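You operate a simulated robot arm through the tools that you are given. There is no shell and no other tool. Be economical: measure what you need, move in short steps, check, and stop when the job is done.

The job below is to be done with a simulated two-armed robot. You get a single attempt, and the scene is never put back.

Task
Wipe up the spill on the top of the blue-marked table with the blue cloth and put it back.

Only the result counts: the job must be done as asked and must still hold three seconds after the hand-in. Knocking over, shifting, dropping, spilling or breaking anything else fails it. Flat cloth is picked up by pressing the open fingertips on it (5 to 10 N) and closing them slowly along it; thin cloth reads only 2 to 8 mm in the jaws.

Robot
Two 7-joint arms with two-finger parallel grippers on one trunk, on a base that drives. Base frame: it is fixed to the floor where the robot stands at the start and does not move with it; the origin is under the middle of the robot, x ahead of it, y to its left, z up; the surface under the hand at the start is at about z = 76.5. Units: cm, rad, N and s.
The left shoulder is at the start at [6, 18.9, 112.8], the right one opposite. With the tool pointing down near the work surface each hand reaches from about 10 to 64 cm from the robot's upright axis, wherever it stands, measured 20 degrees to its own side. Payload 3.43 kg a hand.
Tool frame (each hand has its own): the origin (TCP) lies between the finger pads and is the grasp point; the fingertips stand 3 cm ahead of it; z points along the fingers, y is the line along which they close. The gripper opens to 9.4 cm. The fingers are 2.8 cm wide and 1 cm thick; the gripper's body (5 by 9.6 cm) begins 5.5 cm behind the TCP.
Orientation is told as [roll, pitch, yaw] about the base's x, y, z axes, in that order, counted from this pose: with the fingers straight down and closing along the base's y, the tool's x points along the base's -x, its y along +y and its z along -z.

Tools
- The arms move only by the tool move_arm. It takes "left_series", "right_series" or both (then of equal length, played together; a hand with none holds still); each is one flat list of numbers, 7 for each row, row after row: the shift along the tool's x, y, z in cm, then the turn, a rotation vector about the tool's x, y, z in degrees, then the closure, from 0 (fully open) to 1 (shut). In form: [dx, dy, dz, ax, ay, az, hand, dx, dy, dz, ax, ay, az, hand, ...]. A call has 1 to 8 rows; each row is the pose to reach, as a shift and turn from the pose commanded when the call began, along the tool's axes at that moment. Rows are played at 5 a second. More than 5 cm and 0.15 rad between two rows, or a gripper value outside its range, and nothing of the call is played. Where a pose cannot be reached the arm comes as near as it can. A force on the tool above 40 N (or 10 N above the force at the start of the call, whichever is more), or a blocked arm, ends the call early, and 0.2 s more pass. Each finger travels about 15.3 cm/s and halts on what it meets, pressing with about 28 N; the grip force reading is that of the motor and also rises with nothing between the fingers. The clock runs only during rows and for 0.2 s after the last one: add rows that repeat a pose to give the fingers time. It gives the time, the measured TCP pose, the force on the tool (base axes), the opening and the grip force at its end, in the units of the frame above (readings bear some noise), with the torque about the TCP (base axes, N m) and any sound that the robot's microphone picked up.
- Cameras (640 x 400 px; columns grow to the right, rows downward): "scene" is now at [0.41, 2.35, 166.26]; the picture's right is [0.36, -0.93, 0.00], its down [-0.81, -0.31, -0.50] and it looks along [0.46, 0.18, -0.87] (base axes); focal length 288 px, centre (320, 200). "left" rides on the left gripper at [7.6, -1.4, -10.2] in its tool frame; the picture's right is [0.18, 0.98, 0.00], its down [-0.75, 0.14, -0.64] and it looks along [-0.63, 0.12, 0.77] (tool axes); focal length 243 px, centre (320, 200). "right" rides on the right gripper at [7.6, 1.4, -10.2] in its tool frame; the picture's right is [-0.18, 0.98, 0.00], its down [-0.75, -0.14, -0.64] and it looks along [-0.63, -0.12, 0.77] (tool axes); focal length 243 px, centre (320, 200). There is no depth. A picture from a camera that has moved, and an enlarged one, comes with that camera's place and axes in the base frame and with its lens.
- grab_frame(camera): a new picture of that camera. It takes no simulated time.
- lift_body(by): slides the trunk up (or, below 0, down) by that many cm; the arms and the scene camera ride with it, the base frame stays. It gives what a move gives, with no picture.
- drive_base(legs): drives the robot by 1 to 6 legs, each [ahead, left, turn to the left] in cm, cm and rad, along the robot's own axes; the way and the turn of a leg run together, so that a leg with both is an arc; at most 150 cm and 3.142 rad a leg. The arms and the cameras ride along, it lands a little off, and it stops where it bumps. It gives what a move gives.
- turn_head(pan, tilt): turns the head with the scene camera to pan (to the left, within 1.501 rad either way) and tilt (down, from -0.506 to 1.204), counted from straight ahead of the robot. It gives what a move gives.
- inspect(camera, box): a new picture of the part [left, top, right, bottom] of that camera's present view, enlarged. It takes no simulated time.
- sign_off(): hands the job in; it is judged then, once.

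Work in short steps. Places have to be worked out from the pictures, the camera data and where the tool is seen: move nearer, look again, correct. Check each grasp and each placing, and mend what went wrong. You have 120 turns and 108 pictures in all, those below and enlarged ones among them. Open the grippers and draw the arms clear of the work before you hand the job in, unless the task says otherwise; then end with one line.

The tools are called after "Call:" as name(argument=value, ...) on one line, values as JSON. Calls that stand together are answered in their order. move_arm: Moves the arms, as the interface text tells. Its arguments: {"type":"object","properties":{"left_series":{"type":"array","items":{"type":"number"}},"right_series":{"type":"array","items":{"type":"number"}}},"required":[]} The other tools are called the same way: lift_body (by) slides the trunk up or down; drive_base (legs) drives the base; turn_head (pan, tilt) turns the head that bears the scene camera; grab_frame (camera) takes a picture; inspect (camera, box) takes an enlarged picture of a part of a camera's view; sign_off () hands the job in.

At the start:

```text
clock: 0.0
left_tcp_pos: [38.14, 28.29, 95.11]
left_tcp_rot: [0.0, 0.001, 0.0]
left_wrist_force: [1.4, -0.5, 0.1]
left_wrist_torque: [0.01, 0.01, -0.03]
left_opening: 9.38
left_grasp_force: 0.1
right_tcp_pos: [34.25, -6.74, 96.86]
right_tcp_rot: [-0.001, -0.001, 0.0]
right_wrist_force: [0.2, 0.4, 0.1]
right_wrist_torque: [0.01, 0.01, -0.03]
right_opening: 9.4
right_grasp_force: 0.1
trunk travel left (down, up): [-80.0, 19.0]
robot x, y, heading: [-0.06, 0.2, 0.001]
head pan, tilt: [0.363, 1.052]
```

scene: 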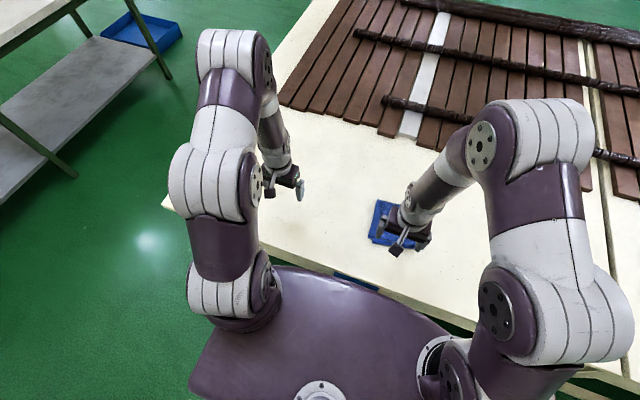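
right: 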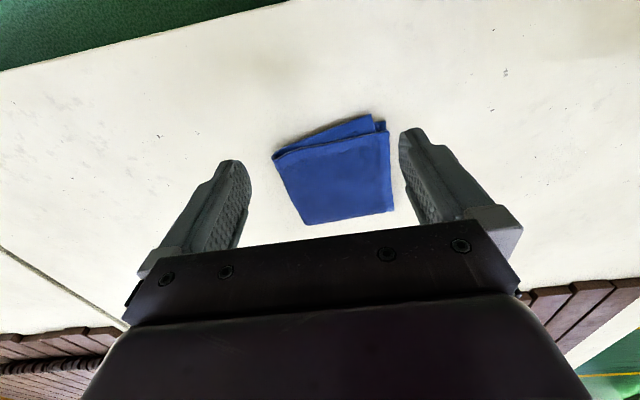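
left: 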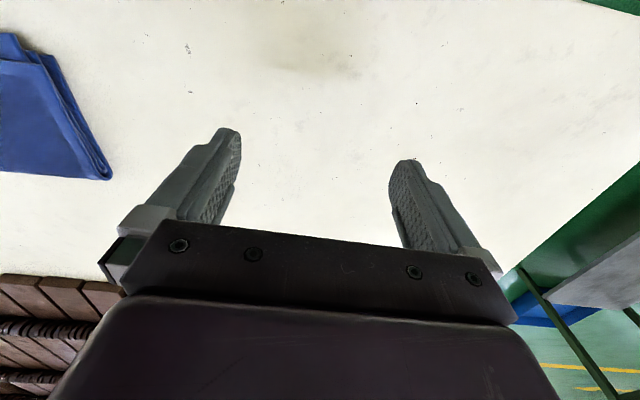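

The table ahead has a blue strip on its near edge, and the blue folded cloth lies under the right hand. I look around to find the spill and any other tables.

Call:
turn_head(pan=0.0, tilt=0.7)

Call:
grab_frame(camera="scene")

Call:
turn_head(pan=1.3, tilt=0.6)

Call:
grab_frame(camera="scene")

Call:
turn_head(pan=-1.2, tilt=0.6)

Call:
grab_frame(camera="scene")

```text
clock: 0.8
left_tcp_pos: [38.19, 28.13, 95.05]
left_tcp_rot: [0.001, 0.001, 0.0]
left_wrist_force: [0.2, 0.7, 0.1]
left_wrist_torque: [-0.04, -0.01, 0.01]
left_opening: 9.4
left_grasp_force: 0.2
right_tcp_pos: [34.23, -6.77, 96.84]
right_tcp_rot: [0.0, 0.001, 0.001]
right_wrist_force: [0.3, -0.1, 1.0]
right_wrist_torque: [0.02, 0.0, 0.03]
right_opening: 9.41
right_grasp_force: 0.0
trunk travel left (down, up): [-80.0, 19.0]
robot x, y, heading: [-0.37, 0.14, 0.002]
head pan, tilt: [0.0, 0.7]
```

```text
104 pictures are left
camera scene: at [2.7, 0.0, 168.94], right [0.0, -1.0, 0.0], down [-0.64, 0.0, -0.76], along [0.76, 0.0, -0.64], focal length 288 px, centre (320, 200)
```

scene: 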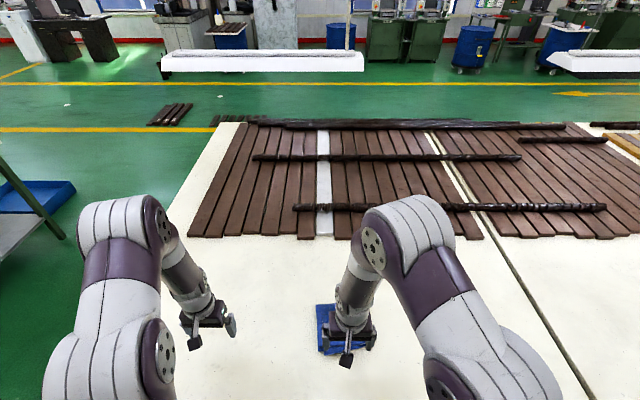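

```text
clock: 2.3
left_tcp_pos: [38.38, 28.21, 95.03]
left_tcp_rot: [-0.001, 0.002, 0.001]
left_wrist_force: [0.2, -1.0, 0.2]
left_wrist_torque: [0.02, -0.03, -0.01]
left_opening: 9.36
left_grasp_force: 0.0
right_tcp_pos: [34.23, -6.84, 96.98]
right_tcp_rot: [0.0, 0.0, -0.001]
right_wrist_force: [0.3, 0.8, -0.1]
right_wrist_torque: [0.0, -0.01, -0.04]
right_opening: 9.42
right_grasp_force: 0.0
trunk travel left (down, up): [-80.0, 19.0]
robot x, y, heading: [0.12, -0.22, 0.004]
head pan, tilt: [1.3, 0.6]
```

```text
103 pictures are left
camera scene: at [-3.42, 8.5, 169.81], right [0.96, -0.27, 0.0], down [-0.15, -0.54, -0.82], along [0.22, 0.79, -0.57], focal length 288 px, centre (320, 200)
```

scene: 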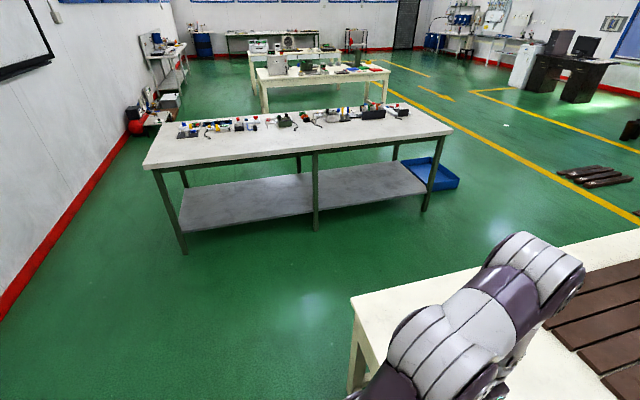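

```text
clock: 4.6
left_tcp_pos: [38.19, 28.28, 95.13]
left_tcp_rot: [-0.001, 0.001, 0.0]
left_wrist_force: [0.2, 0.6, 0.5]
left_wrist_torque: [-0.04, 0.0, 0.03]
left_opening: 9.37
left_grasp_force: 0.0
right_tcp_pos: [34.28, -6.64, 96.8]
right_tcp_rot: [0.001, 0.002, 0.002]
right_wrist_force: [0.3, 0.3, 0.2]
right_wrist_torque: [0.01, 0.02, -0.03]
right_opening: 9.4
right_grasp_force: 0.1
trunk travel left (down, up): [-80.0, 19.0]
robot x, y, heading: [0.06, 0.11, -0.0]
head pan, tilt: [-1.201, 0.6]
```

```text
102 pictures are left
camera scene: at [-2.59, -8.25, 169.81], right [-0.93, -0.36, 0.0], down [-0.2, 0.53, -0.83], along [0.3, -0.77, -0.56], focal length 288 px, centre (320, 200)
```

scene: 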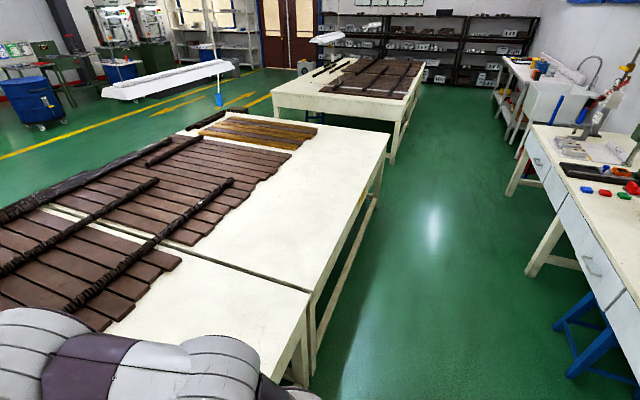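

No spill is obvious yet; the faint patches under the hands may be their shadows. I look down along the near edge to see the blue mark and the bare parts of the table.

Call:
turn_head(pan=0.0, tilt=1.2)

Call:
grab_frame(camera="scene")

Call:
turn_head(pan=-0.7, tilt=0.9)

Call:
grab_frame(camera="scene")

Call:
turn_head(pan=0.7, tilt=0.9)

Call:
grab_frame(camera="scene")

```text
clock: 6.0
left_tcp_pos: [38.23, 28.18, 95.05]
left_tcp_rot: [-0.001, 0.001, 0.0]
left_wrist_force: [-1.0, 0.1, 0.1]
left_wrist_torque: [0.0, -0.02, 0.04]
left_opening: 9.4
left_grasp_force: 0.1
right_tcp_pos: [34.33, -6.7, 96.86]
right_tcp_rot: [0.0, 0.0, -0.001]
right_wrist_force: [0.6, 0.0, 1.3]
right_wrist_torque: [-0.01, -0.03, -0.02]
right_opening: 9.39
right_grasp_force: 0.1
trunk travel left (down, up): [-80.0, 19.0]
robot x, y, heading: [0.12, 0.17, -0.0]
head pan, tilt: [0.0, 1.201]
```

```text
101 pictures are left
camera scene: at [-0.2, -0.02, 165.35], right [0.0, -1.0, 0.0], down [-0.93, 0.0, -0.36], along [0.36, 0.0, -0.93], focal length 288 px, centre (320, 200)
```

scene: 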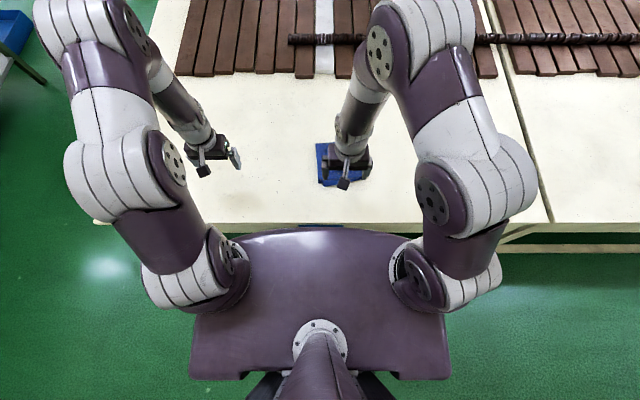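

```text
clock: 7.0
left_tcp_pos: [38.24, 28.29, 95.01]
left_tcp_rot: [0.0, 0.002, 0.0]
left_wrist_force: [-0.3, -0.3, 0.2]
left_wrist_torque: [0.0, 0.01, 0.02]
left_opening: 9.39
left_grasp_force: 0.1
right_tcp_pos: [34.25, -6.77, 96.83]
right_tcp_rot: [0.0, -0.001, 0.0]
right_wrist_force: [-0.7, -0.2, -0.4]
right_wrist_torque: [0.02, 0.02, -0.01]
right_opening: 9.38
right_grasp_force: 0.0
trunk travel left (down, up): [-80.0, 19.0]
robot x, y, heading: [-0.07, -0.15, 0.001]
head pan, tilt: [-0.7, 0.901]
```

```text
100 pictures are left
camera scene: at [-0.01, -4.87, 167.33], right [-0.64, -0.77, 0.0], down [-0.6, 0.5, -0.62], along [0.48, -0.4, -0.78], focal length 288 px, centre (320, 200)
```

scene: 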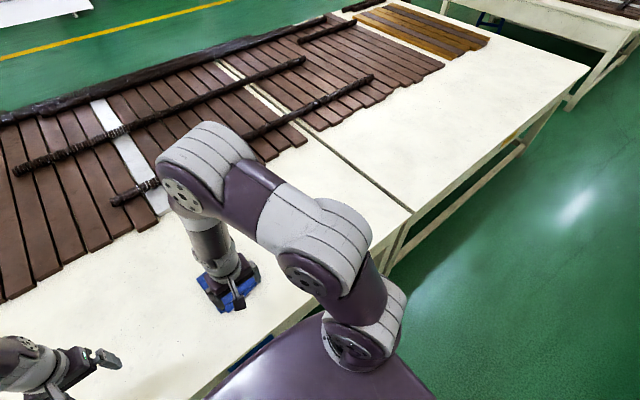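

```text
clock: 8.6
left_tcp_pos: [38.2, 28.17, 95.01]
left_tcp_rot: [-0.002, 0.0, -0.001]
left_wrist_force: [-0.4, -0.3, 0.6]
left_wrist_torque: [-0.02, 0.04, 0.02]
left_opening: 9.41
left_grasp_force: 0.1
right_tcp_pos: [34.26, -6.8, 97.05]
right_tcp_rot: [-0.001, 0.001, -0.001]
right_wrist_force: [-0.8, -0.1, -0.2]
right_wrist_torque: [0.01, -0.02, -0.06]
right_opening: 9.41
right_grasp_force: 0.1
trunk travel left (down, up): [-80.0, 19.0]
robot x, y, heading: [0.16, -0.07, -0.003]
head pan, tilt: [0.7, 0.901]
```

```text
99 pictures are left
camera scene: at [-0.01, 4.85, 167.33], right [0.64, -0.77, 0.0], down [-0.6, -0.5, -0.62], along [0.48, 0.4, -0.78], focal length 288 px, centre (320, 200)
```

scene: 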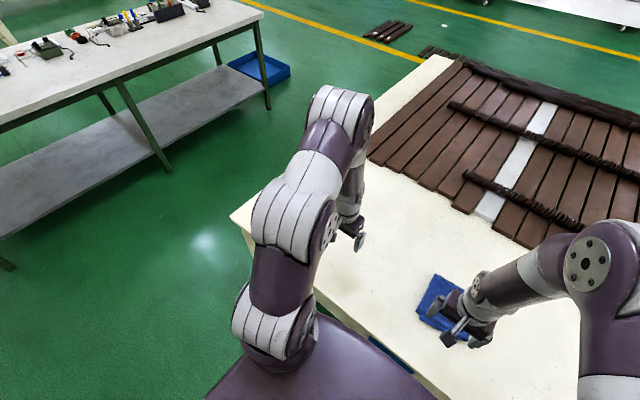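

The neighbouring table bears a yellow mark, the near one a blue strip. I enlarge the hand-camera views to look for a faint, clear spill.

Call:
inspect(camera="right", box=[100, 0, 640, 240])

Call:
inspect(camera="left", box=[100, 0, 640, 240])

Call:
inspect(camera="scene", box=[220, 150, 600, 400])

```text
1.19 times, centred on (370, 120) of right
camera zoom: at [26.62, -5.36, 107.03], right [0.18, 0.98, 0.0], down [0.75, -0.14, 0.64], along [0.63, -0.12, -0.77], focal length 288 px, centre (261, 295)
```

zoom: 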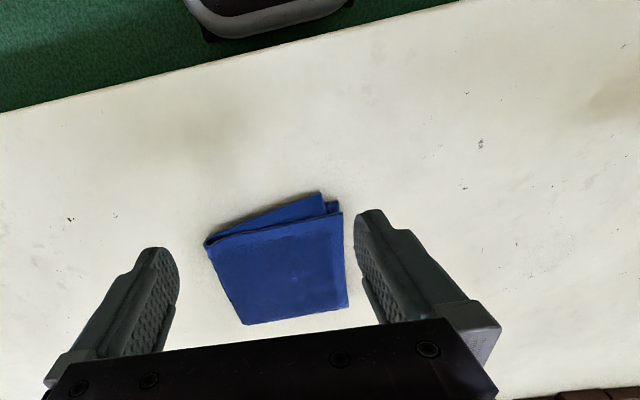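

```text
1.19 times, centred on (370, 120) of left
camera zoom: at [30.52, 26.7, 105.29], right [-0.18, 0.98, 0.0], down [0.75, 0.14, 0.64], along [0.63, 0.12, -0.77], focal length 288 px, centre (261, 295)
```

zoom: 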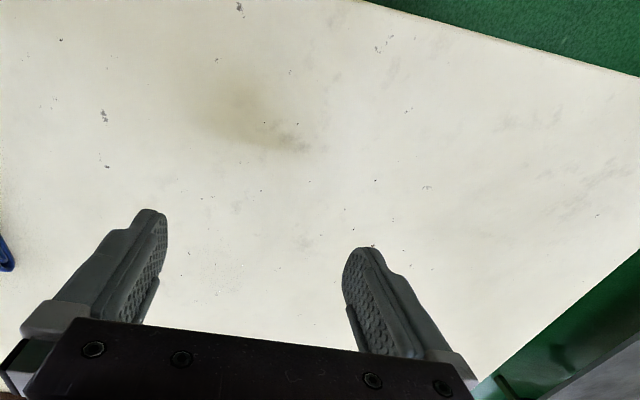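

```text
1.60 times, centred on (410, 275) of scene
camera zoom: at [-0.01, 4.85, 167.33], right [0.64, -0.77, 0.0], down [-0.6, -0.5, -0.62], along [0.48, 0.4, -0.78], focal length 462 px, centre (176, 80)
```

zoom: 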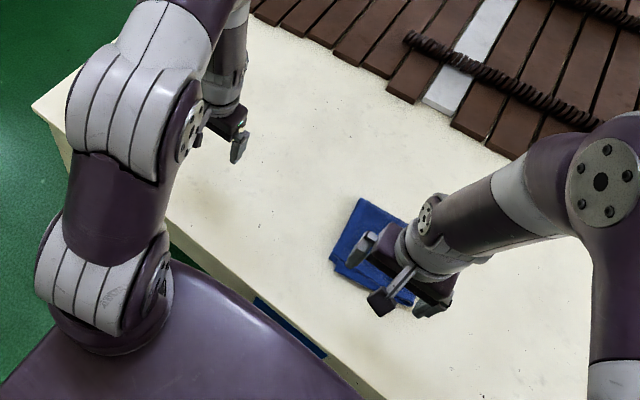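

The soft brownish patches lie nearly under the hands, so I shift both hands to see whether the patches move with them (shadow) or stay (spill).

Call:
move_arm(left_series=[0, 4, -3, 0, 0, 0, 0, 0, 8, -3, 0, 0, 0, 0, 0, 12, -3, 0, 0, 0, 0], right_series=[0, -4, -3, 0, 0, 0, 0, 0, -8, -3, 0, 0, 0, 0, 0, -12, -3, 0, 0, 0, 0])

Call:
grab_frame(camera="left")

Call:
grab_frame(camera="right")

Call:
turn_head(pan=0.0, tilt=1.0)

Call:
inspect(camera="scene", box=[160, 100, 480, 300])

```text
clock: 9.4
left_tcp_pos: [38.59, 40.16, 98.07]
left_tcp_rot: [0.0, 0.002, 0.0]
left_wrist_force: [-0.8, 0.0, 0.7]
left_wrist_torque: [-0.02, 0.0, -0.01]
left_opening: 9.4
left_grasp_force: 0.1
right_tcp_pos: [34.48, -18.98, 99.98]
right_tcp_rot: [0.001, 0.0, 0.0]
right_wrist_force: [0.2, -1.0, 0.2]
right_wrist_torque: [0.0, 0.02, -0.01]
right_opening: 9.4
right_grasp_force: 0.0
trunk travel left (down, up): [-80.0, 19.0]
robot x, y, heading: [-0.21, -0.22, -0.006]
head pan, tilt: [0.7, 0.901]
```

```text
95 pictures are left
camera left: at [30.9, 38.71, 108.3], right [-0.18, 0.98, 0.0], down [0.75, 0.14, 0.64], along [0.63, 0.12, -0.77], focal length 243 px, centre (320, 200)
```

left: 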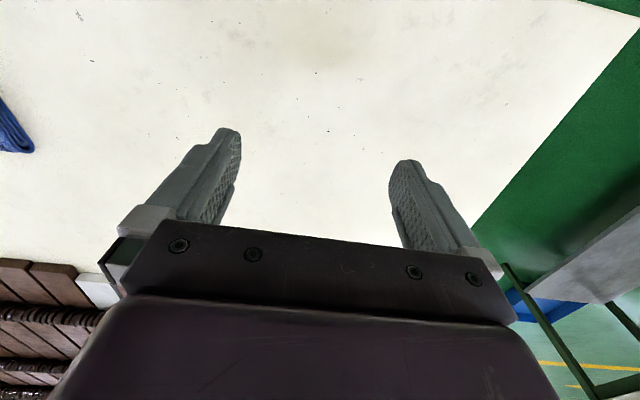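

```text
94 pictures are left
camera right: at [26.79, -17.57, 110.14], right [0.18, 0.98, 0.0], down [0.75, -0.14, 0.64], along [0.63, -0.12, -0.77], focal length 243 px, centre (320, 200)
```

right: 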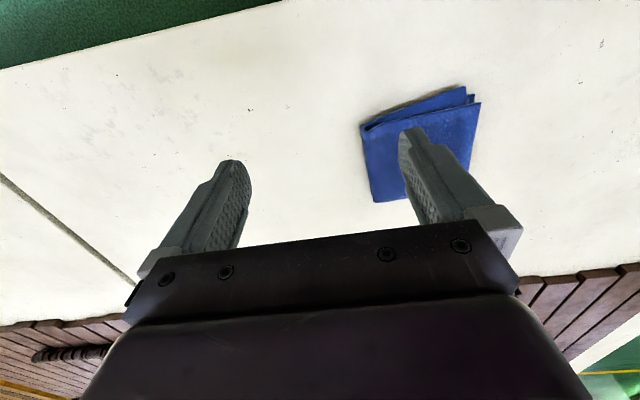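

```text
clock: 10.4
left_tcp_pos: [38.61, 40.25, 97.99]
left_tcp_rot: [0.0, 0.001, 0.001]
left_wrist_force: [-1.3, 0.2, -0.6]
left_wrist_torque: [-0.01, 0.0, -0.04]
left_opening: 9.41
left_grasp_force: 0.0
right_tcp_pos: [34.45, -18.97, 99.9]
right_tcp_rot: [0.0, 0.001, 0.001]
right_wrist_force: [0.3, 0.4, -0.2]
right_wrist_torque: [0.0, -0.02, -0.01]
right_opening: 9.39
right_grasp_force: 0.1
trunk travel left (down, up): [-80.0, 19.0]
robot x, y, heading: [0.01, 0.26, -0.006]
head pan, tilt: [0.0, 1.0]
```

```text
2.00 times, centred on (320, 200) of scene
camera zoom: at [1.18, 0.0, 166.61], right [0.0, -1.0, 0.0], down [-0.84, 0.0, -0.54], along [0.54, 0.0, -0.84], focal length 577 px, centre (320, 200)
```

zoom: 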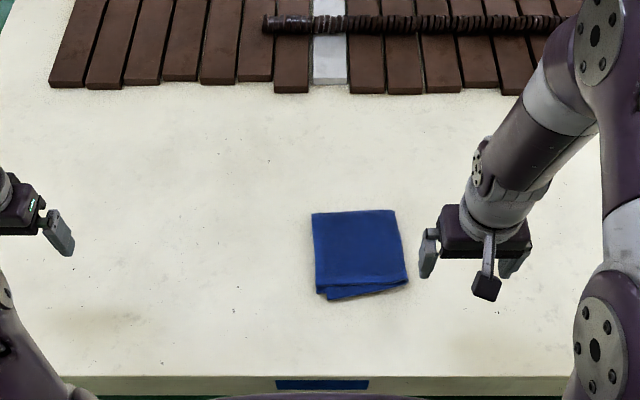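

The soft patches followed the hands, so they're shadows. I enlarge the other tables in view to look for marks and a spill.

Call:
turn_head(pan=-0.9, tilt=0.55)

Call:
inspect(camera="scene", box=[0, 60, 360, 285])

Call:
inspect(camera="scene", box=[280, 20, 640, 245])

Call:
turn_head(pan=1.2, tilt=0.55)

Call:
inspect(camera="scene", box=[120, 40, 480, 265])

Call:
turn_head(pan=0.4, tilt=0.6)

Call:
grab_frame(camera="scene")

```text
clock: 11.7
left_tcp_pos: [38.55, 40.08, 98.13]
left_tcp_rot: [-0.001, 0.001, -0.001]
left_wrist_force: [-0.7, 1.2, 1.0]
left_wrist_torque: [0.0, -0.03, -0.02]
left_opening: 9.43
left_grasp_force: 0.1
right_tcp_pos: [34.49, -18.92, 99.94]
right_tcp_rot: [0.0, -0.003, 0.001]
right_wrist_force: [0.3, 0.0, -0.1]
right_wrist_torque: [-0.02, 0.01, 0.04]
right_opening: 9.4
right_grasp_force: 0.1
trunk travel left (down, up): [-80.0, 19.0]
robot x, y, heading: [0.16, -0.18, 0.003]
head pan, tilt: [-0.901, 0.55]
```

```text
1.78 times, centred on (180, 172) of scene
camera zoom: at [-0.21, -7.05, 170.26], right [-0.78, -0.62, 0.0], down [-0.33, 0.41, -0.85], along [0.53, -0.67, -0.52], focal length 513 px, centre (569, 249)
```

zoom: 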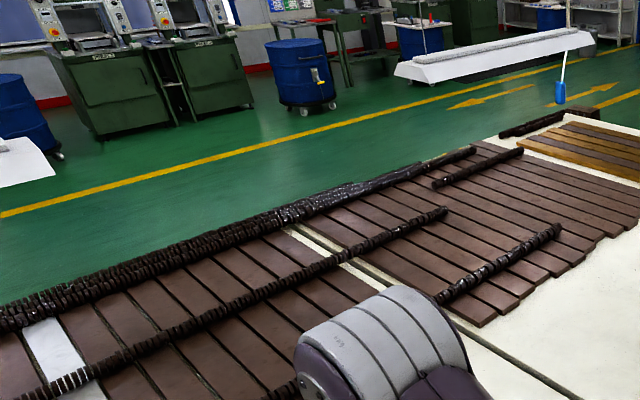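

```text
1.78 times, centred on (460, 132) of scene
camera zoom: at [-0.21, -7.05, 170.26], right [-0.78, -0.62, 0.0], down [-0.33, 0.41, -0.85], along [0.53, -0.67, -0.52], focal length 513 px, centre (71, 320)
```

zoom: 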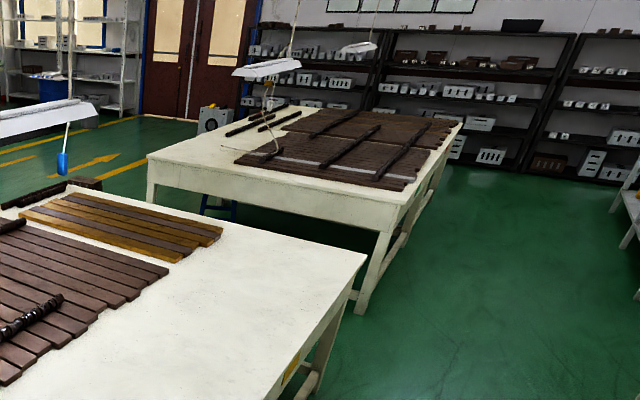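

```text
clock: 13.7
left_tcp_pos: [38.52, 40.1, 98.06]
left_tcp_rot: [-0.001, 0.001, 0.0]
left_wrist_force: [0.5, 0.3, 0.2]
left_wrist_torque: [0.0, 0.01, -0.02]
left_opening: 9.42
left_grasp_force: 0.0
right_tcp_pos: [34.34, -18.87, 99.94]
right_tcp_rot: [0.0, 0.001, 0.0]
right_wrist_force: [0.9, 0.2, 0.6]
right_wrist_torque: [-0.03, 0.05, 0.03]
right_opening: 9.38
right_grasp_force: 0.0
trunk travel left (down, up): [-80.0, 19.0]
robot x, y, heading: [0.31, -0.13, -0.003]
head pan, tilt: [1.201, 0.55]
```

```text
1.78 times, centred on (300, 152) of scene
camera zoom: at [-2.54, 8.36, 170.26], right [0.93, -0.36, 0.0], down [-0.19, -0.49, -0.85], along [0.31, 0.79, -0.52], focal length 513 px, centre (356, 284)
```

zoom: 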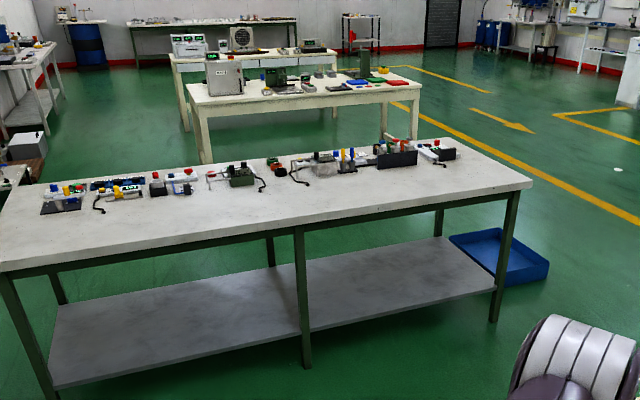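

```text
clock: 14.8
left_tcp_pos: [38.53, 40.1, 98.22]
left_tcp_rot: [0.001, -0.002, 0.0]
left_wrist_force: [0.0, -0.7, -0.8]
left_wrist_torque: [-0.02, 0.0, 0.02]
left_opening: 9.41
left_grasp_force: 0.0
right_tcp_pos: [34.3, -18.94, 99.94]
right_tcp_rot: [-0.001, 0.0, -0.002]
right_wrist_force: [0.2, 0.6, -0.3]
right_wrist_torque: [0.01, -0.02, 0.0]
right_opening: 9.41
right_grasp_force: 0.1
trunk travel left (down, up): [-80.0, 19.0]
robot x, y, heading: [-0.14, -0.22, -0.0]
head pan, tilt: [0.4, 0.6]
```

```text
89 pictures are left
camera scene: at [2.34, 3.44, 169.81], right [0.39, -0.92, 0.0], down [-0.52, -0.22, -0.83], along [0.76, 0.32, -0.56], focal length 288 px, centre (320, 200)
```

scene: 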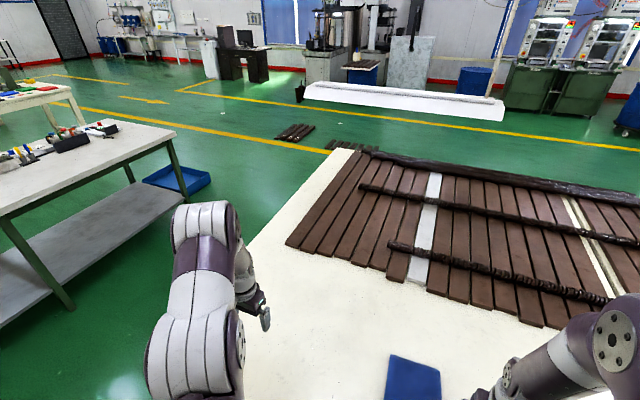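

No spill in these views. I pan the head to its limits to see beside and behind the robot.

Call:
turn_head(pan=-1.5, tilt=0.6)

Call:
grab_frame(camera="scene")

Call:
turn_head(pan=1.5, tilt=0.6)

Call:
grab_frame(camera="scene")

```text
clock: 16.6
left_tcp_pos: [38.67, 40.13, 98.09]
left_tcp_rot: [0.001, 0.001, 0.0]
left_wrist_force: [-0.1, 0.6, -0.4]
left_wrist_torque: [0.03, -0.01, 0.0]
left_opening: 9.4
left_grasp_force: 0.1
right_tcp_pos: [34.4, -18.77, 99.99]
right_tcp_rot: [0.0, 0.001, -0.001]
right_wrist_force: [0.1, 0.2, -0.6]
right_wrist_torque: [-0.01, 0.0, 0.02]
right_opening: 9.41
right_grasp_force: 0.1
trunk travel left (down, up): [-80.0, 19.0]
robot x, y, heading: [0.16, -0.44, -0.004]
head pan, tilt: [-1.499, 0.6]
```

```text
88 pictures are left
camera scene: at [-5.16, -8.83, 169.81], right [-1.0, -0.07, 0.0], down [-0.04, 0.56, -0.83], along [0.06, -0.82, -0.56], focal length 288 px, centre (320, 200)
```

scene: 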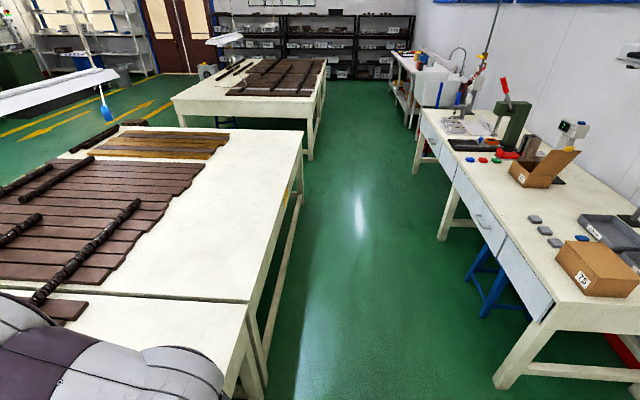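

```text
clock: 19.2
left_tcp_pos: [38.55, 40.04, 98.11]
left_tcp_rot: [0.0, 0.001, 0.001]
left_wrist_force: [0.5, 0.5, -0.4]
left_wrist_torque: [-0.02, 0.0, -0.04]
left_opening: 9.4
left_grasp_force: 0.0
right_tcp_pos: [34.33, -18.95, 99.95]
right_tcp_rot: [-0.001, -0.001, -0.001]
right_wrist_force: [0.1, -0.3, -0.3]
right_wrist_torque: [0.0, 0.0, -0.01]
right_opening: 9.38
right_grasp_force: 0.1
trunk travel left (down, up): [-80.0, 19.0]
robot x, y, heading: [0.18, 0.21, -0.001]
head pan, tilt: [1.499, 0.6]
```

```text
87 pictures are left
camera scene: at [-5.16, 8.8, 169.81], right [1.0, -0.07, 0.0], down [-0.04, -0.56, -0.83], along [0.06, 0.82, -0.56], focal length 288 px, centre (320, 200)
```

scene: 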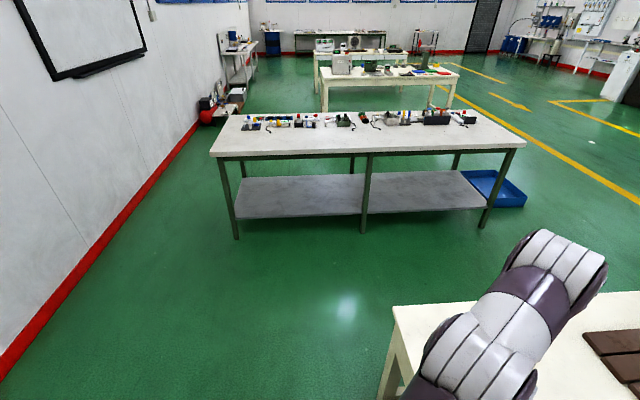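

The tables seem to be this one (blue strip) and its right neighbour (yellow). I lift both hands well up and outward, then look closely at this top from the head camera.

Call:
move_arm(left_series=[0, 4, -3, 0, 0, 0, 0, 3, 6, -6, 0, 0, 0, 0, 6, 8, -9, 0, 0, 0, 0, 9, 10, -12, 0, 0, 0, 0, 12, 10, -15, 0, 0, 0, 0], right_series=[0, -4, -3, 0, 0, 0, 0, 3, -8, -6, 0, 0, 0, 0, 6, -12, -9, 0, 0, 0, 0, 9, -16, -11, 0, 0, 0, 0, 12, -20, -12, 0, 0, 0, 0])

Call:
turn_head(pan=0.3, tilt=0.95)

Call:
grab_frame(camera="scene")

Call:
inspect(camera="scene", box=[140, 140, 460, 340])

Call:
grab_frame(camera="left")

Call:
grab_frame(camera="right")

```text
refused: row 2 steps farther than a row can; nothing moved
```

```text
clock: 20.6
left_tcp_pos: [38.56, 40.23, 98.05]
left_tcp_rot: [0.0, 0.0, 0.0]
left_wrist_force: [-0.1, 0.1, 0.7]
left_wrist_torque: [0.03, 0.04, -0.02]
left_opening: 9.41
left_grasp_force: 0.1
right_tcp_pos: [34.34, -18.81, 99.77]
right_tcp_rot: [0.0, 0.001, 0.0]
right_wrist_force: [0.0, 0.4, -0.6]
right_wrist_torque: [0.01, 0.0, -0.01]
right_opening: 9.41
right_grasp_force: 0.0
trunk travel left (down, up): [-80.0, 19.0]
robot x, y, heading: [0.25, -0.36, 0.001]
head pan, tilt: [0.3, 0.949]
```

```text
86 pictures are left
camera scene: at [1.15, 2.14, 166.97], right [0.3, -0.96, 0.0], down [-0.78, -0.24, -0.58], along [0.56, 0.17, -0.81], focal length 288 px, centre (320, 200)
```

scene: 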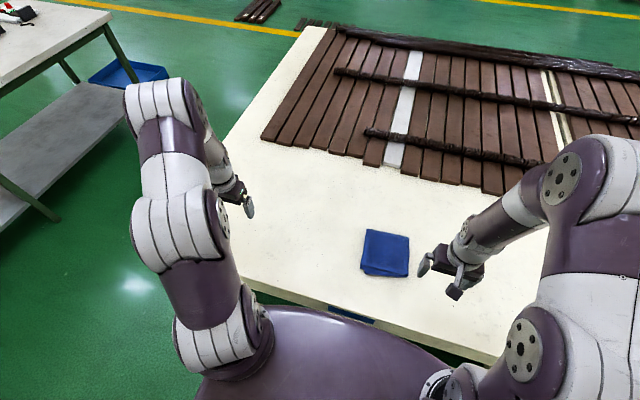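

```text
2.00 times, centred on (300, 240) of scene
camera zoom: at [1.15, 2.14, 166.97], right [0.3, -0.96, 0.0], down [-0.78, -0.24, -0.58], along [0.56, 0.17, -0.81], focal length 577 px, centre (360, 120)
```

zoom: 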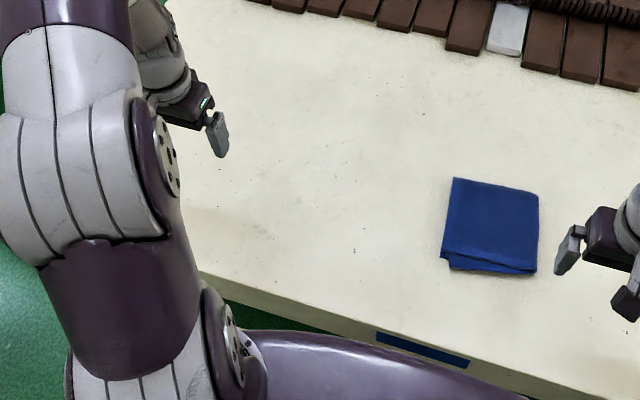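

```text
84 pictures are left
camera left: at [30.89, 38.64, 108.3], right [-0.18, 0.98, 0.0], down [0.75, 0.14, 0.64], along [0.63, 0.12, -0.77], focal length 243 px, centre (320, 200)
```

left: 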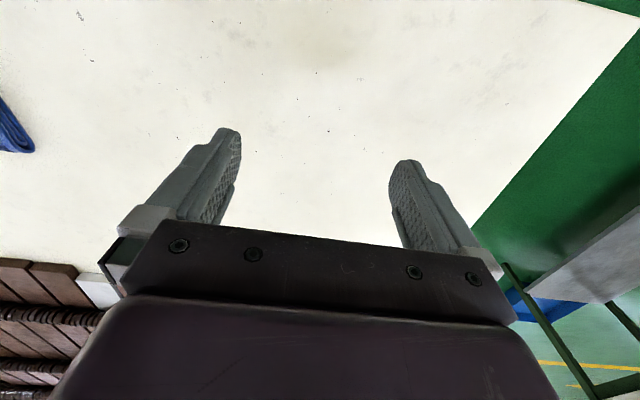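

```text
83 pictures are left
camera right: at [26.77, -17.49, 110.14], right [0.18, 0.98, 0.0], down [0.75, -0.14, 0.64], along [0.63, -0.12, -0.77], focal length 243 px, centre (320, 200)
```

right: 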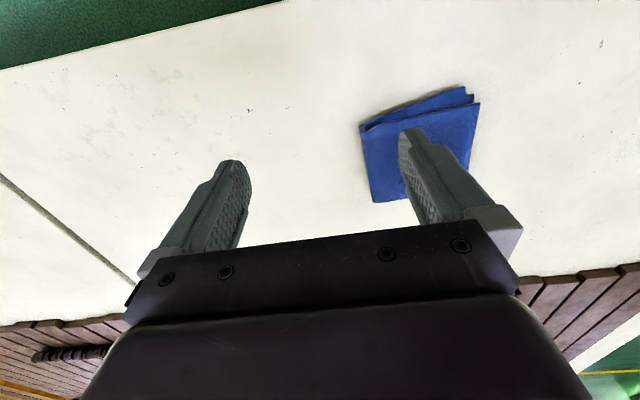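

The near top looks clean. Something may be behind me, so I back off a little and turn left to look round.

Call:
drive_base(legs=[[-30, 0, 0], [0, 0, 1.57]])

Call:
turn_head(pan=0.6, tilt=0.6)

Call:
grab_frame(camera="scene")

Call:
turn_head(pan=1.5, tilt=0.6)

Call:
grab_frame(camera="scene")

Call:
turn_head(pan=-1.3, tilt=0.8)

Call:
grab_frame(camera="scene")

```text
clock: 26.6
left_tcp_pos: [-71.56, 37.55, 98.05]
left_tcp_rot: [0.001, 0.0, 1.593]
left_wrist_force: [0.4, 1.2, -0.4]
left_wrist_torque: [-0.01, -0.02, 0.0]
left_opening: 9.39
left_grasp_force: 0.0
right_tcp_pos: [-12.41, 34.85, 99.98]
right_tcp_rot: [0.002, 0.002, 1.593]
right_wrist_force: [-0.6, 0.3, 0.5]
right_wrist_torque: [-0.01, -0.02, 0.01]
right_opening: 9.39
right_grasp_force: 0.0
trunk travel left (down, up): [-80.0, 19.0]
robot x, y, heading: [-30.54, 0.3, 1.594]
head pan, tilt: [0.3, 0.949]
```

```text
clock: 27.4
left_tcp_pos: [-71.55, 37.64, 97.95]
left_tcp_rot: [0.0, 0.001, 1.593]
left_wrist_force: [-0.3, 0.9, 0.2]
left_wrist_torque: [0.0, 0.0, -0.04]
left_opening: 9.43
left_grasp_force: 0.1
right_tcp_pos: [-12.44, 34.85, 99.9]
right_tcp_rot: [0.001, 0.001, 1.595]
right_wrist_force: [-0.4, 0.0, 0.6]
right_wrist_torque: [0.03, 0.01, -0.02]
right_opening: 9.39
right_grasp_force: 0.1
trunk travel left (down, up): [-80.0, 19.0]
robot x, y, heading: [-30.69, 0.23, 1.59]
head pan, tilt: [0.6, 0.6]
```

```text
82 pictures are left
camera scene: at [-35.4, 1.15, 169.8], right [0.81, 0.58, 0.0], down [0.33, -0.46, -0.82], along [-0.48, 0.67, -0.57], focal length 288 px, centre (320, 200)
```

scene: 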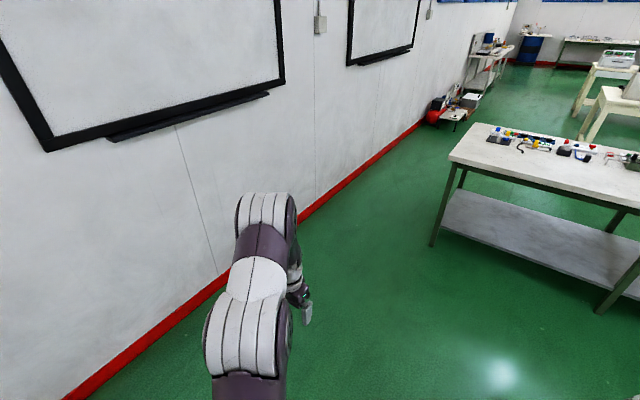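

```text
clock: 28.6
left_tcp_pos: [-71.58, 37.55, 98.0]
left_tcp_rot: [0.0, -0.001, 1.595]
left_wrist_force: [0.2, -0.2, -0.3]
left_wrist_torque: [0.01, 0.01, 0.01]
left_opening: 9.41
left_grasp_force: 0.1
right_tcp_pos: [-12.52, 34.84, 99.97]
right_tcp_rot: [0.0, 0.0, 1.595]
right_wrist_force: [0.0, -0.1, 0.0]
right_wrist_torque: [-0.04, -0.01, 0.01]
right_opening: 9.42
right_grasp_force: 0.0
trunk travel left (down, up): [-80.0, 19.0]
robot x, y, heading: [-30.88, -0.18, 1.592]
head pan, tilt: [1.499, 0.6]
```

```text
81 pictures are left
camera scene: at [-39.08, -5.59, 169.81], right [0.05, 1.0, 0.0], down [0.56, -0.03, -0.83], along [-0.82, 0.04, -0.56], focal length 288 px, centre (320, 200)
```

scene: 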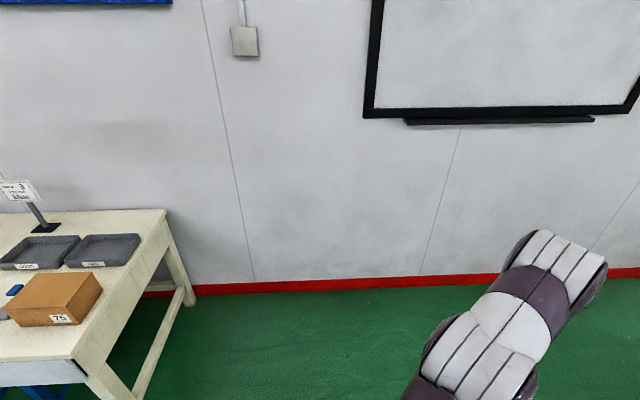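

```text
clock: 31.1
left_tcp_pos: [-71.6, 37.62, 98.08]
left_tcp_rot: [0.0, 0.001, 1.593]
left_wrist_force: [-0.2, 0.6, -0.4]
left_wrist_torque: [0.0, -0.01, 0.0]
left_opening: 9.42
left_grasp_force: 0.1
right_tcp_pos: [-12.48, 34.75, 99.92]
right_tcp_rot: [0.0, -0.001, 1.595]
right_wrist_force: [-0.7, 0.5, 0.0]
right_wrist_torque: [0.02, -0.01, 0.03]
right_opening: 9.39
right_grasp_force: 0.0
trunk travel left (down, up): [-80.0, 19.0]
robot x, y, heading: [-30.6, 0.33, 1.591]
head pan, tilt: [-1.3, 0.799]
```

```text
80 pictures are left
camera scene: at [-22.53, -3.7, 168.12], right [0.29, -0.96, 0.0], down [-0.69, -0.21, -0.7], along [0.67, 0.2, -0.72], focal length 288 px, centre (320, 200)
```

scene: 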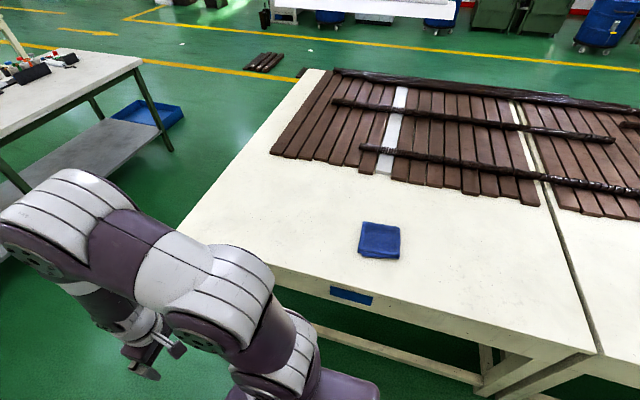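

The table is now unobstructed and there is a small sign on the workbench behind. I enlarge the table's bare top, then the sign.

Call:
inspect(camera="scene", box=[160, 60, 480, 260])

Call:
inspect(camera="scene", box=[320, 150, 640, 350])

Call:
turn_head(pan=1.5, tilt=0.6)

Call:
inspect(camera="scene", box=[0, 165, 80, 215])

```text
2.00 times, centred on (320, 160) of scene
camera zoom: at [-22.53, -3.7, 168.12], right [0.29, -0.96, 0.0], down [-0.69, -0.21, -0.7], along [0.67, 0.2, -0.72], focal length 577 px, centre (320, 280)
```

zoom: 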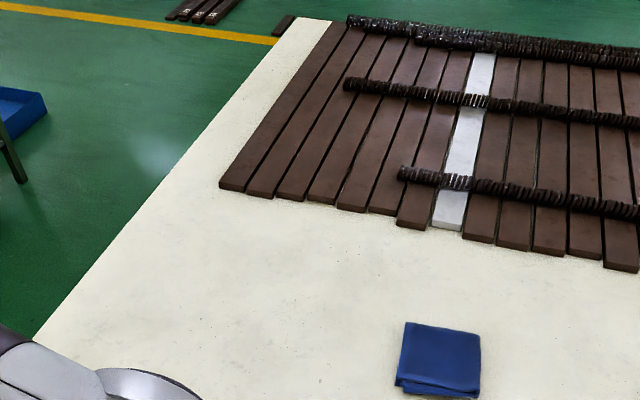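

```text
2.00 times, centred on (480, 250) of scene
camera zoom: at [-22.53, -3.7, 168.12], right [0.29, -0.96, 0.0], down [-0.69, -0.21, -0.7], along [0.67, 0.2, -0.72], focal length 577 px, centre (0, 100)
```

zoom: 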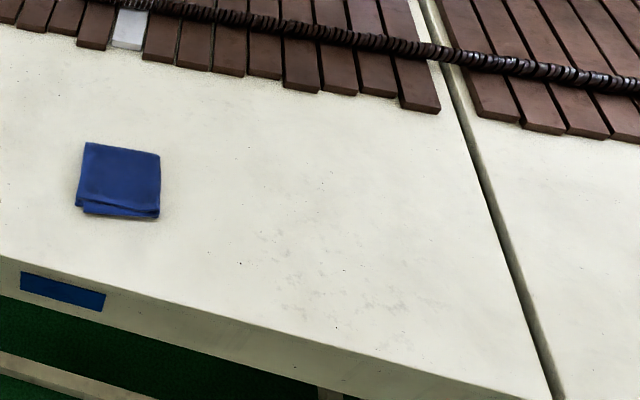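

```text
clock: 33.6
left_tcp_pos: [-71.56, 37.58, 98.03]
left_tcp_rot: [0.0, 0.0, 1.592]
left_wrist_force: [-0.2, 0.0, 0.0]
left_wrist_torque: [0.0, -0.01, 0.02]
left_opening: 9.37
left_grasp_force: 0.1
right_tcp_pos: [-12.43, 34.75, 99.92]
right_tcp_rot: [-0.001, 0.001, 1.593]
right_wrist_force: [-0.2, -0.5, 0.6]
right_wrist_torque: [0.01, -0.05, 0.0]
right_opening: 9.43
right_grasp_force: 0.0
trunk travel left (down, up): [-80.0, 19.0]
robot x, y, heading: [-30.34, 0.12, 1.6]
head pan, tilt: [1.499, 0.6]
```

```text
8.00 times, centred on (40, 190) of scene
camera zoom: at [-39.08, -5.6, 169.81], right [0.05, 1.0, 0.0], down [0.56, -0.03, -0.83], along [-0.82, 0.04, -0.56], focal length 2308 px, centre (2560, 280)
```

zoom: 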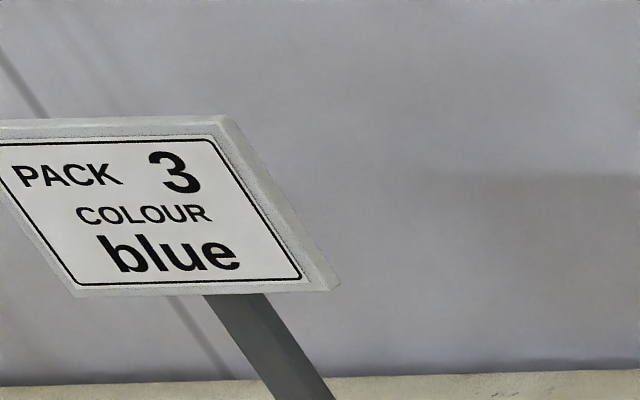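

The sign belongs to some packing job. I look closely at the left bench and the others for marks or spill.

Call:
turn_head(pan=-0.4, tilt=0.5)

Call:
inspect(camera="scene", box=[80, 60, 400, 260])

Call:
inspect(camera="scene", box=[320, 60, 640, 260])

```text
clock: 35.4
left_tcp_pos: [-71.62, 37.64, 98.04]
left_tcp_rot: [0.001, 0.002, 1.593]
left_wrist_force: [0.4, 0.4, -0.2]
left_wrist_torque: [0.0, 0.0, 0.01]
left_opening: 9.41
left_grasp_force: 0.0
right_tcp_pos: [-12.43, 34.74, 99.98]
right_tcp_rot: [-0.001, 0.0, 1.592]
right_wrist_force: [0.7, -1.2, 0.1]
right_wrist_torque: [-0.01, -0.03, 0.0]
right_opening: 9.39
right_grasp_force: 0.0
trunk travel left (down, up): [-80.0, 19.0]
robot x, y, heading: [-30.04, -0.17, 1.594]
head pan, tilt: [-0.4, 0.499]
```

```text
2.00 times, centred on (240, 160) of scene
camera zoom: at [-26.9, 2.43, 170.72], right [0.93, -0.37, 0.0], down [-0.18, -0.45, -0.88], along [0.32, 0.82, -0.48], focal length 577 px, centre (480, 280)
```

zoom: 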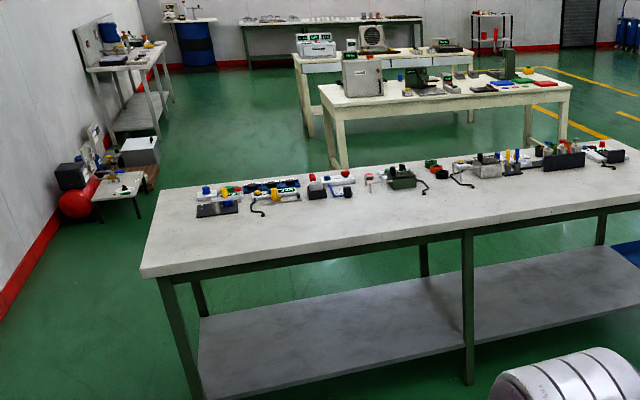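

```text
2.00 times, centred on (480, 160) of scene
camera zoom: at [-26.9, 2.43, 170.72], right [0.93, -0.37, 0.0], down [-0.18, -0.45, -0.88], along [0.32, 0.82, -0.48], focal length 577 px, centre (0, 280)
```

zoom: 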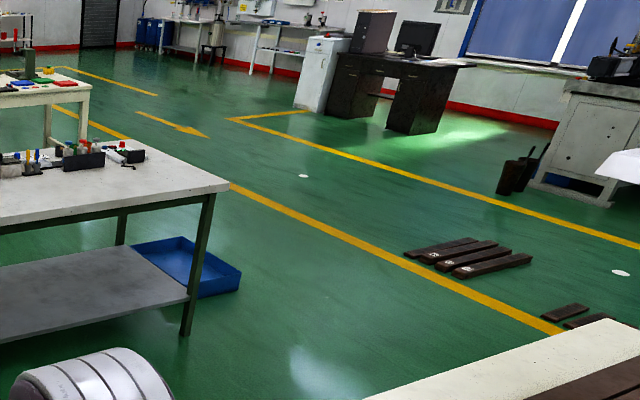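

No marks on those benches. A clear liquid would show best at a grazing angle, so I lower the trunk and look across the table top.

Call:
lift_body(by=-50)

Call:
turn_head(pan=-1.5, tilt=0.35)

Call:
grab_frame(camera="scene")

Call:
inspect(camera="scene", box=[160, 120, 480, 320])

```text
refused: -50 is not a number from -40 to 40
```

```text
clock: 36.8
left_tcp_pos: [-71.57, 37.69, 98.09]
left_tcp_rot: [0.0, 0.0, 1.593]
left_wrist_force: [0.1, 0.2, -0.7]
left_wrist_torque: [0.03, 0.01, -0.03]
left_opening: 9.41
left_grasp_force: 0.0
right_tcp_pos: [-12.42, 34.74, 100.0]
right_tcp_rot: [0.0, 0.0, 1.593]
right_wrist_force: [0.3, 0.0, -0.8]
right_wrist_torque: [0.03, 0.01, 0.0]
right_opening: 9.37
right_grasp_force: 0.2
trunk travel left (down, up): [-80.0, 19.0]
robot x, y, heading: [-30.53, -0.0, 1.597]
head pan, tilt: [-1.499, 0.351]
```

```text
74 pictures are left
camera scene: at [-20.98, -5.15, 172.09], right [0.09, -1.0, 0.0], down [-0.34, -0.03, -0.94], along [0.93, 0.09, -0.34], focal length 288 px, centre (320, 200)
```

scene: 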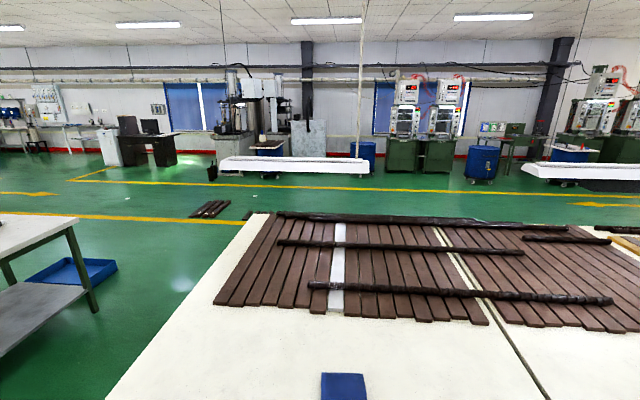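

```text
2.00 times, centred on (320, 220) of scene
camera zoom: at [-20.98, -5.15, 172.09], right [0.09, -1.0, 0.0], down [-0.34, -0.03, -0.94], along [0.93, 0.09, -0.34], focal length 577 px, centre (320, 160)
```

zoom: 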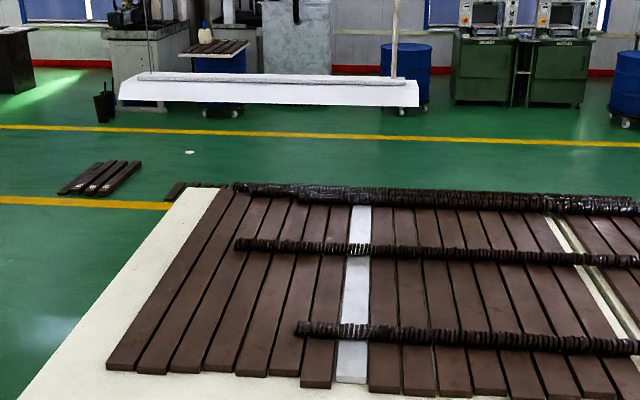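

Still nothing visible. I lower the trunk in an allowed step and look at a lower angle.

Call:
lift_body(by=-40)

Call:
turn_head(pan=-1.5, tilt=0.45)

Call:
grab_frame(camera="scene")

Call:
inspect(camera="scene", box=[0, 100, 640, 400])

```text
clock: 40.6
left_tcp_pos: [-71.55, 37.6, 58.1]
left_tcp_rot: [-0.001, -0.001, 1.593]
left_wrist_force: [0.0, 0.1, -0.3]
left_wrist_torque: [-0.02, 0.05, -0.01]
left_opening: 9.41
left_grasp_force: 0.1
right_tcp_pos: [-12.49, 34.78, 60.03]
right_tcp_rot: [0.002, 0.002, 1.593]
right_wrist_force: [0.0, 0.0, -0.1]
right_wrist_torque: [0.02, 0.0, 0.02]
right_opening: 9.41
right_grasp_force: 0.1
trunk travel left (down, up): [-40.0, 59.0]
robot x, y, heading: [-30.37, -0.12, 1.592]
head pan, tilt: [-1.499, 0.351]
```

```text
clock: 41.3
left_tcp_pos: [-71.57, 37.58, 58.14]
left_tcp_rot: [0.0, 0.001, 1.595]
left_wrist_force: [-0.6, -0.3, 0.2]
left_wrist_torque: [0.0, 0.01, -0.01]
left_opening: 9.44
left_grasp_force: 0.1
right_tcp_pos: [-12.39, 34.7, 59.89]
right_tcp_rot: [-0.001, 0.001, 1.592]
right_wrist_force: [0.0, -0.2, -0.1]
right_wrist_torque: [0.01, 0.02, -0.01]
right_opening: 9.41
right_grasp_force: 0.1
trunk travel left (down, up): [-40.0, 59.0]
robot x, y, heading: [-30.17, 0.12, 1.592]
head pan, tilt: [-1.499, 0.45]
```

```text
72 pictures are left
camera scene: at [-21.1, -5.18, 131.17], right [0.09, -1.0, 0.0], down [-0.43, -0.04, -0.9], along [0.9, 0.08, -0.43], focal length 288 px, centre (320, 200)
```

scene: 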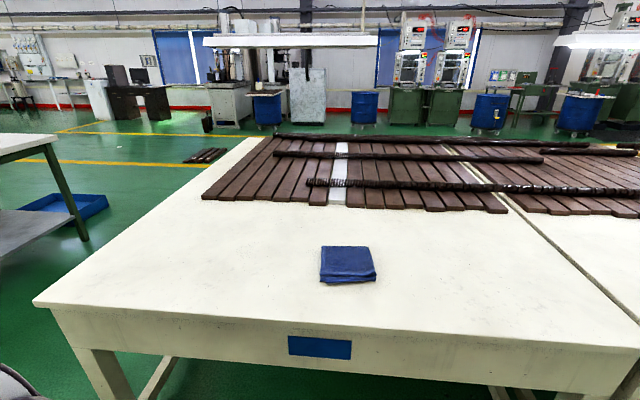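

```text
1.00 times, centred on (320, 250) of scene (not enlarged: the box is as wide or as high as the picture)
camera zoom: at [-21.1, -5.18, 131.17], right [0.09, -1.0, 0.0], down [-0.43, -0.04, -0.9], along [0.9, 0.08, -0.43], focal length 288 px, centre (320, 150)
```

zoom: 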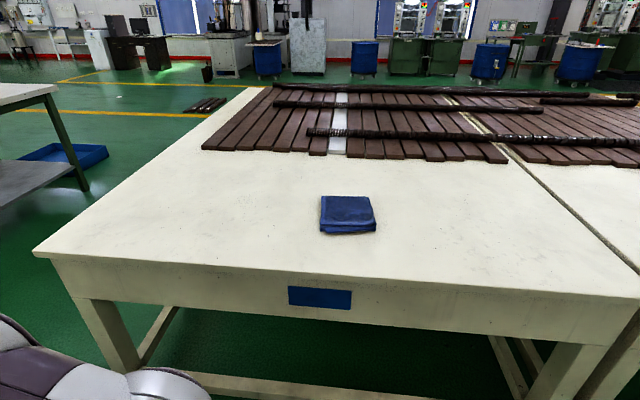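

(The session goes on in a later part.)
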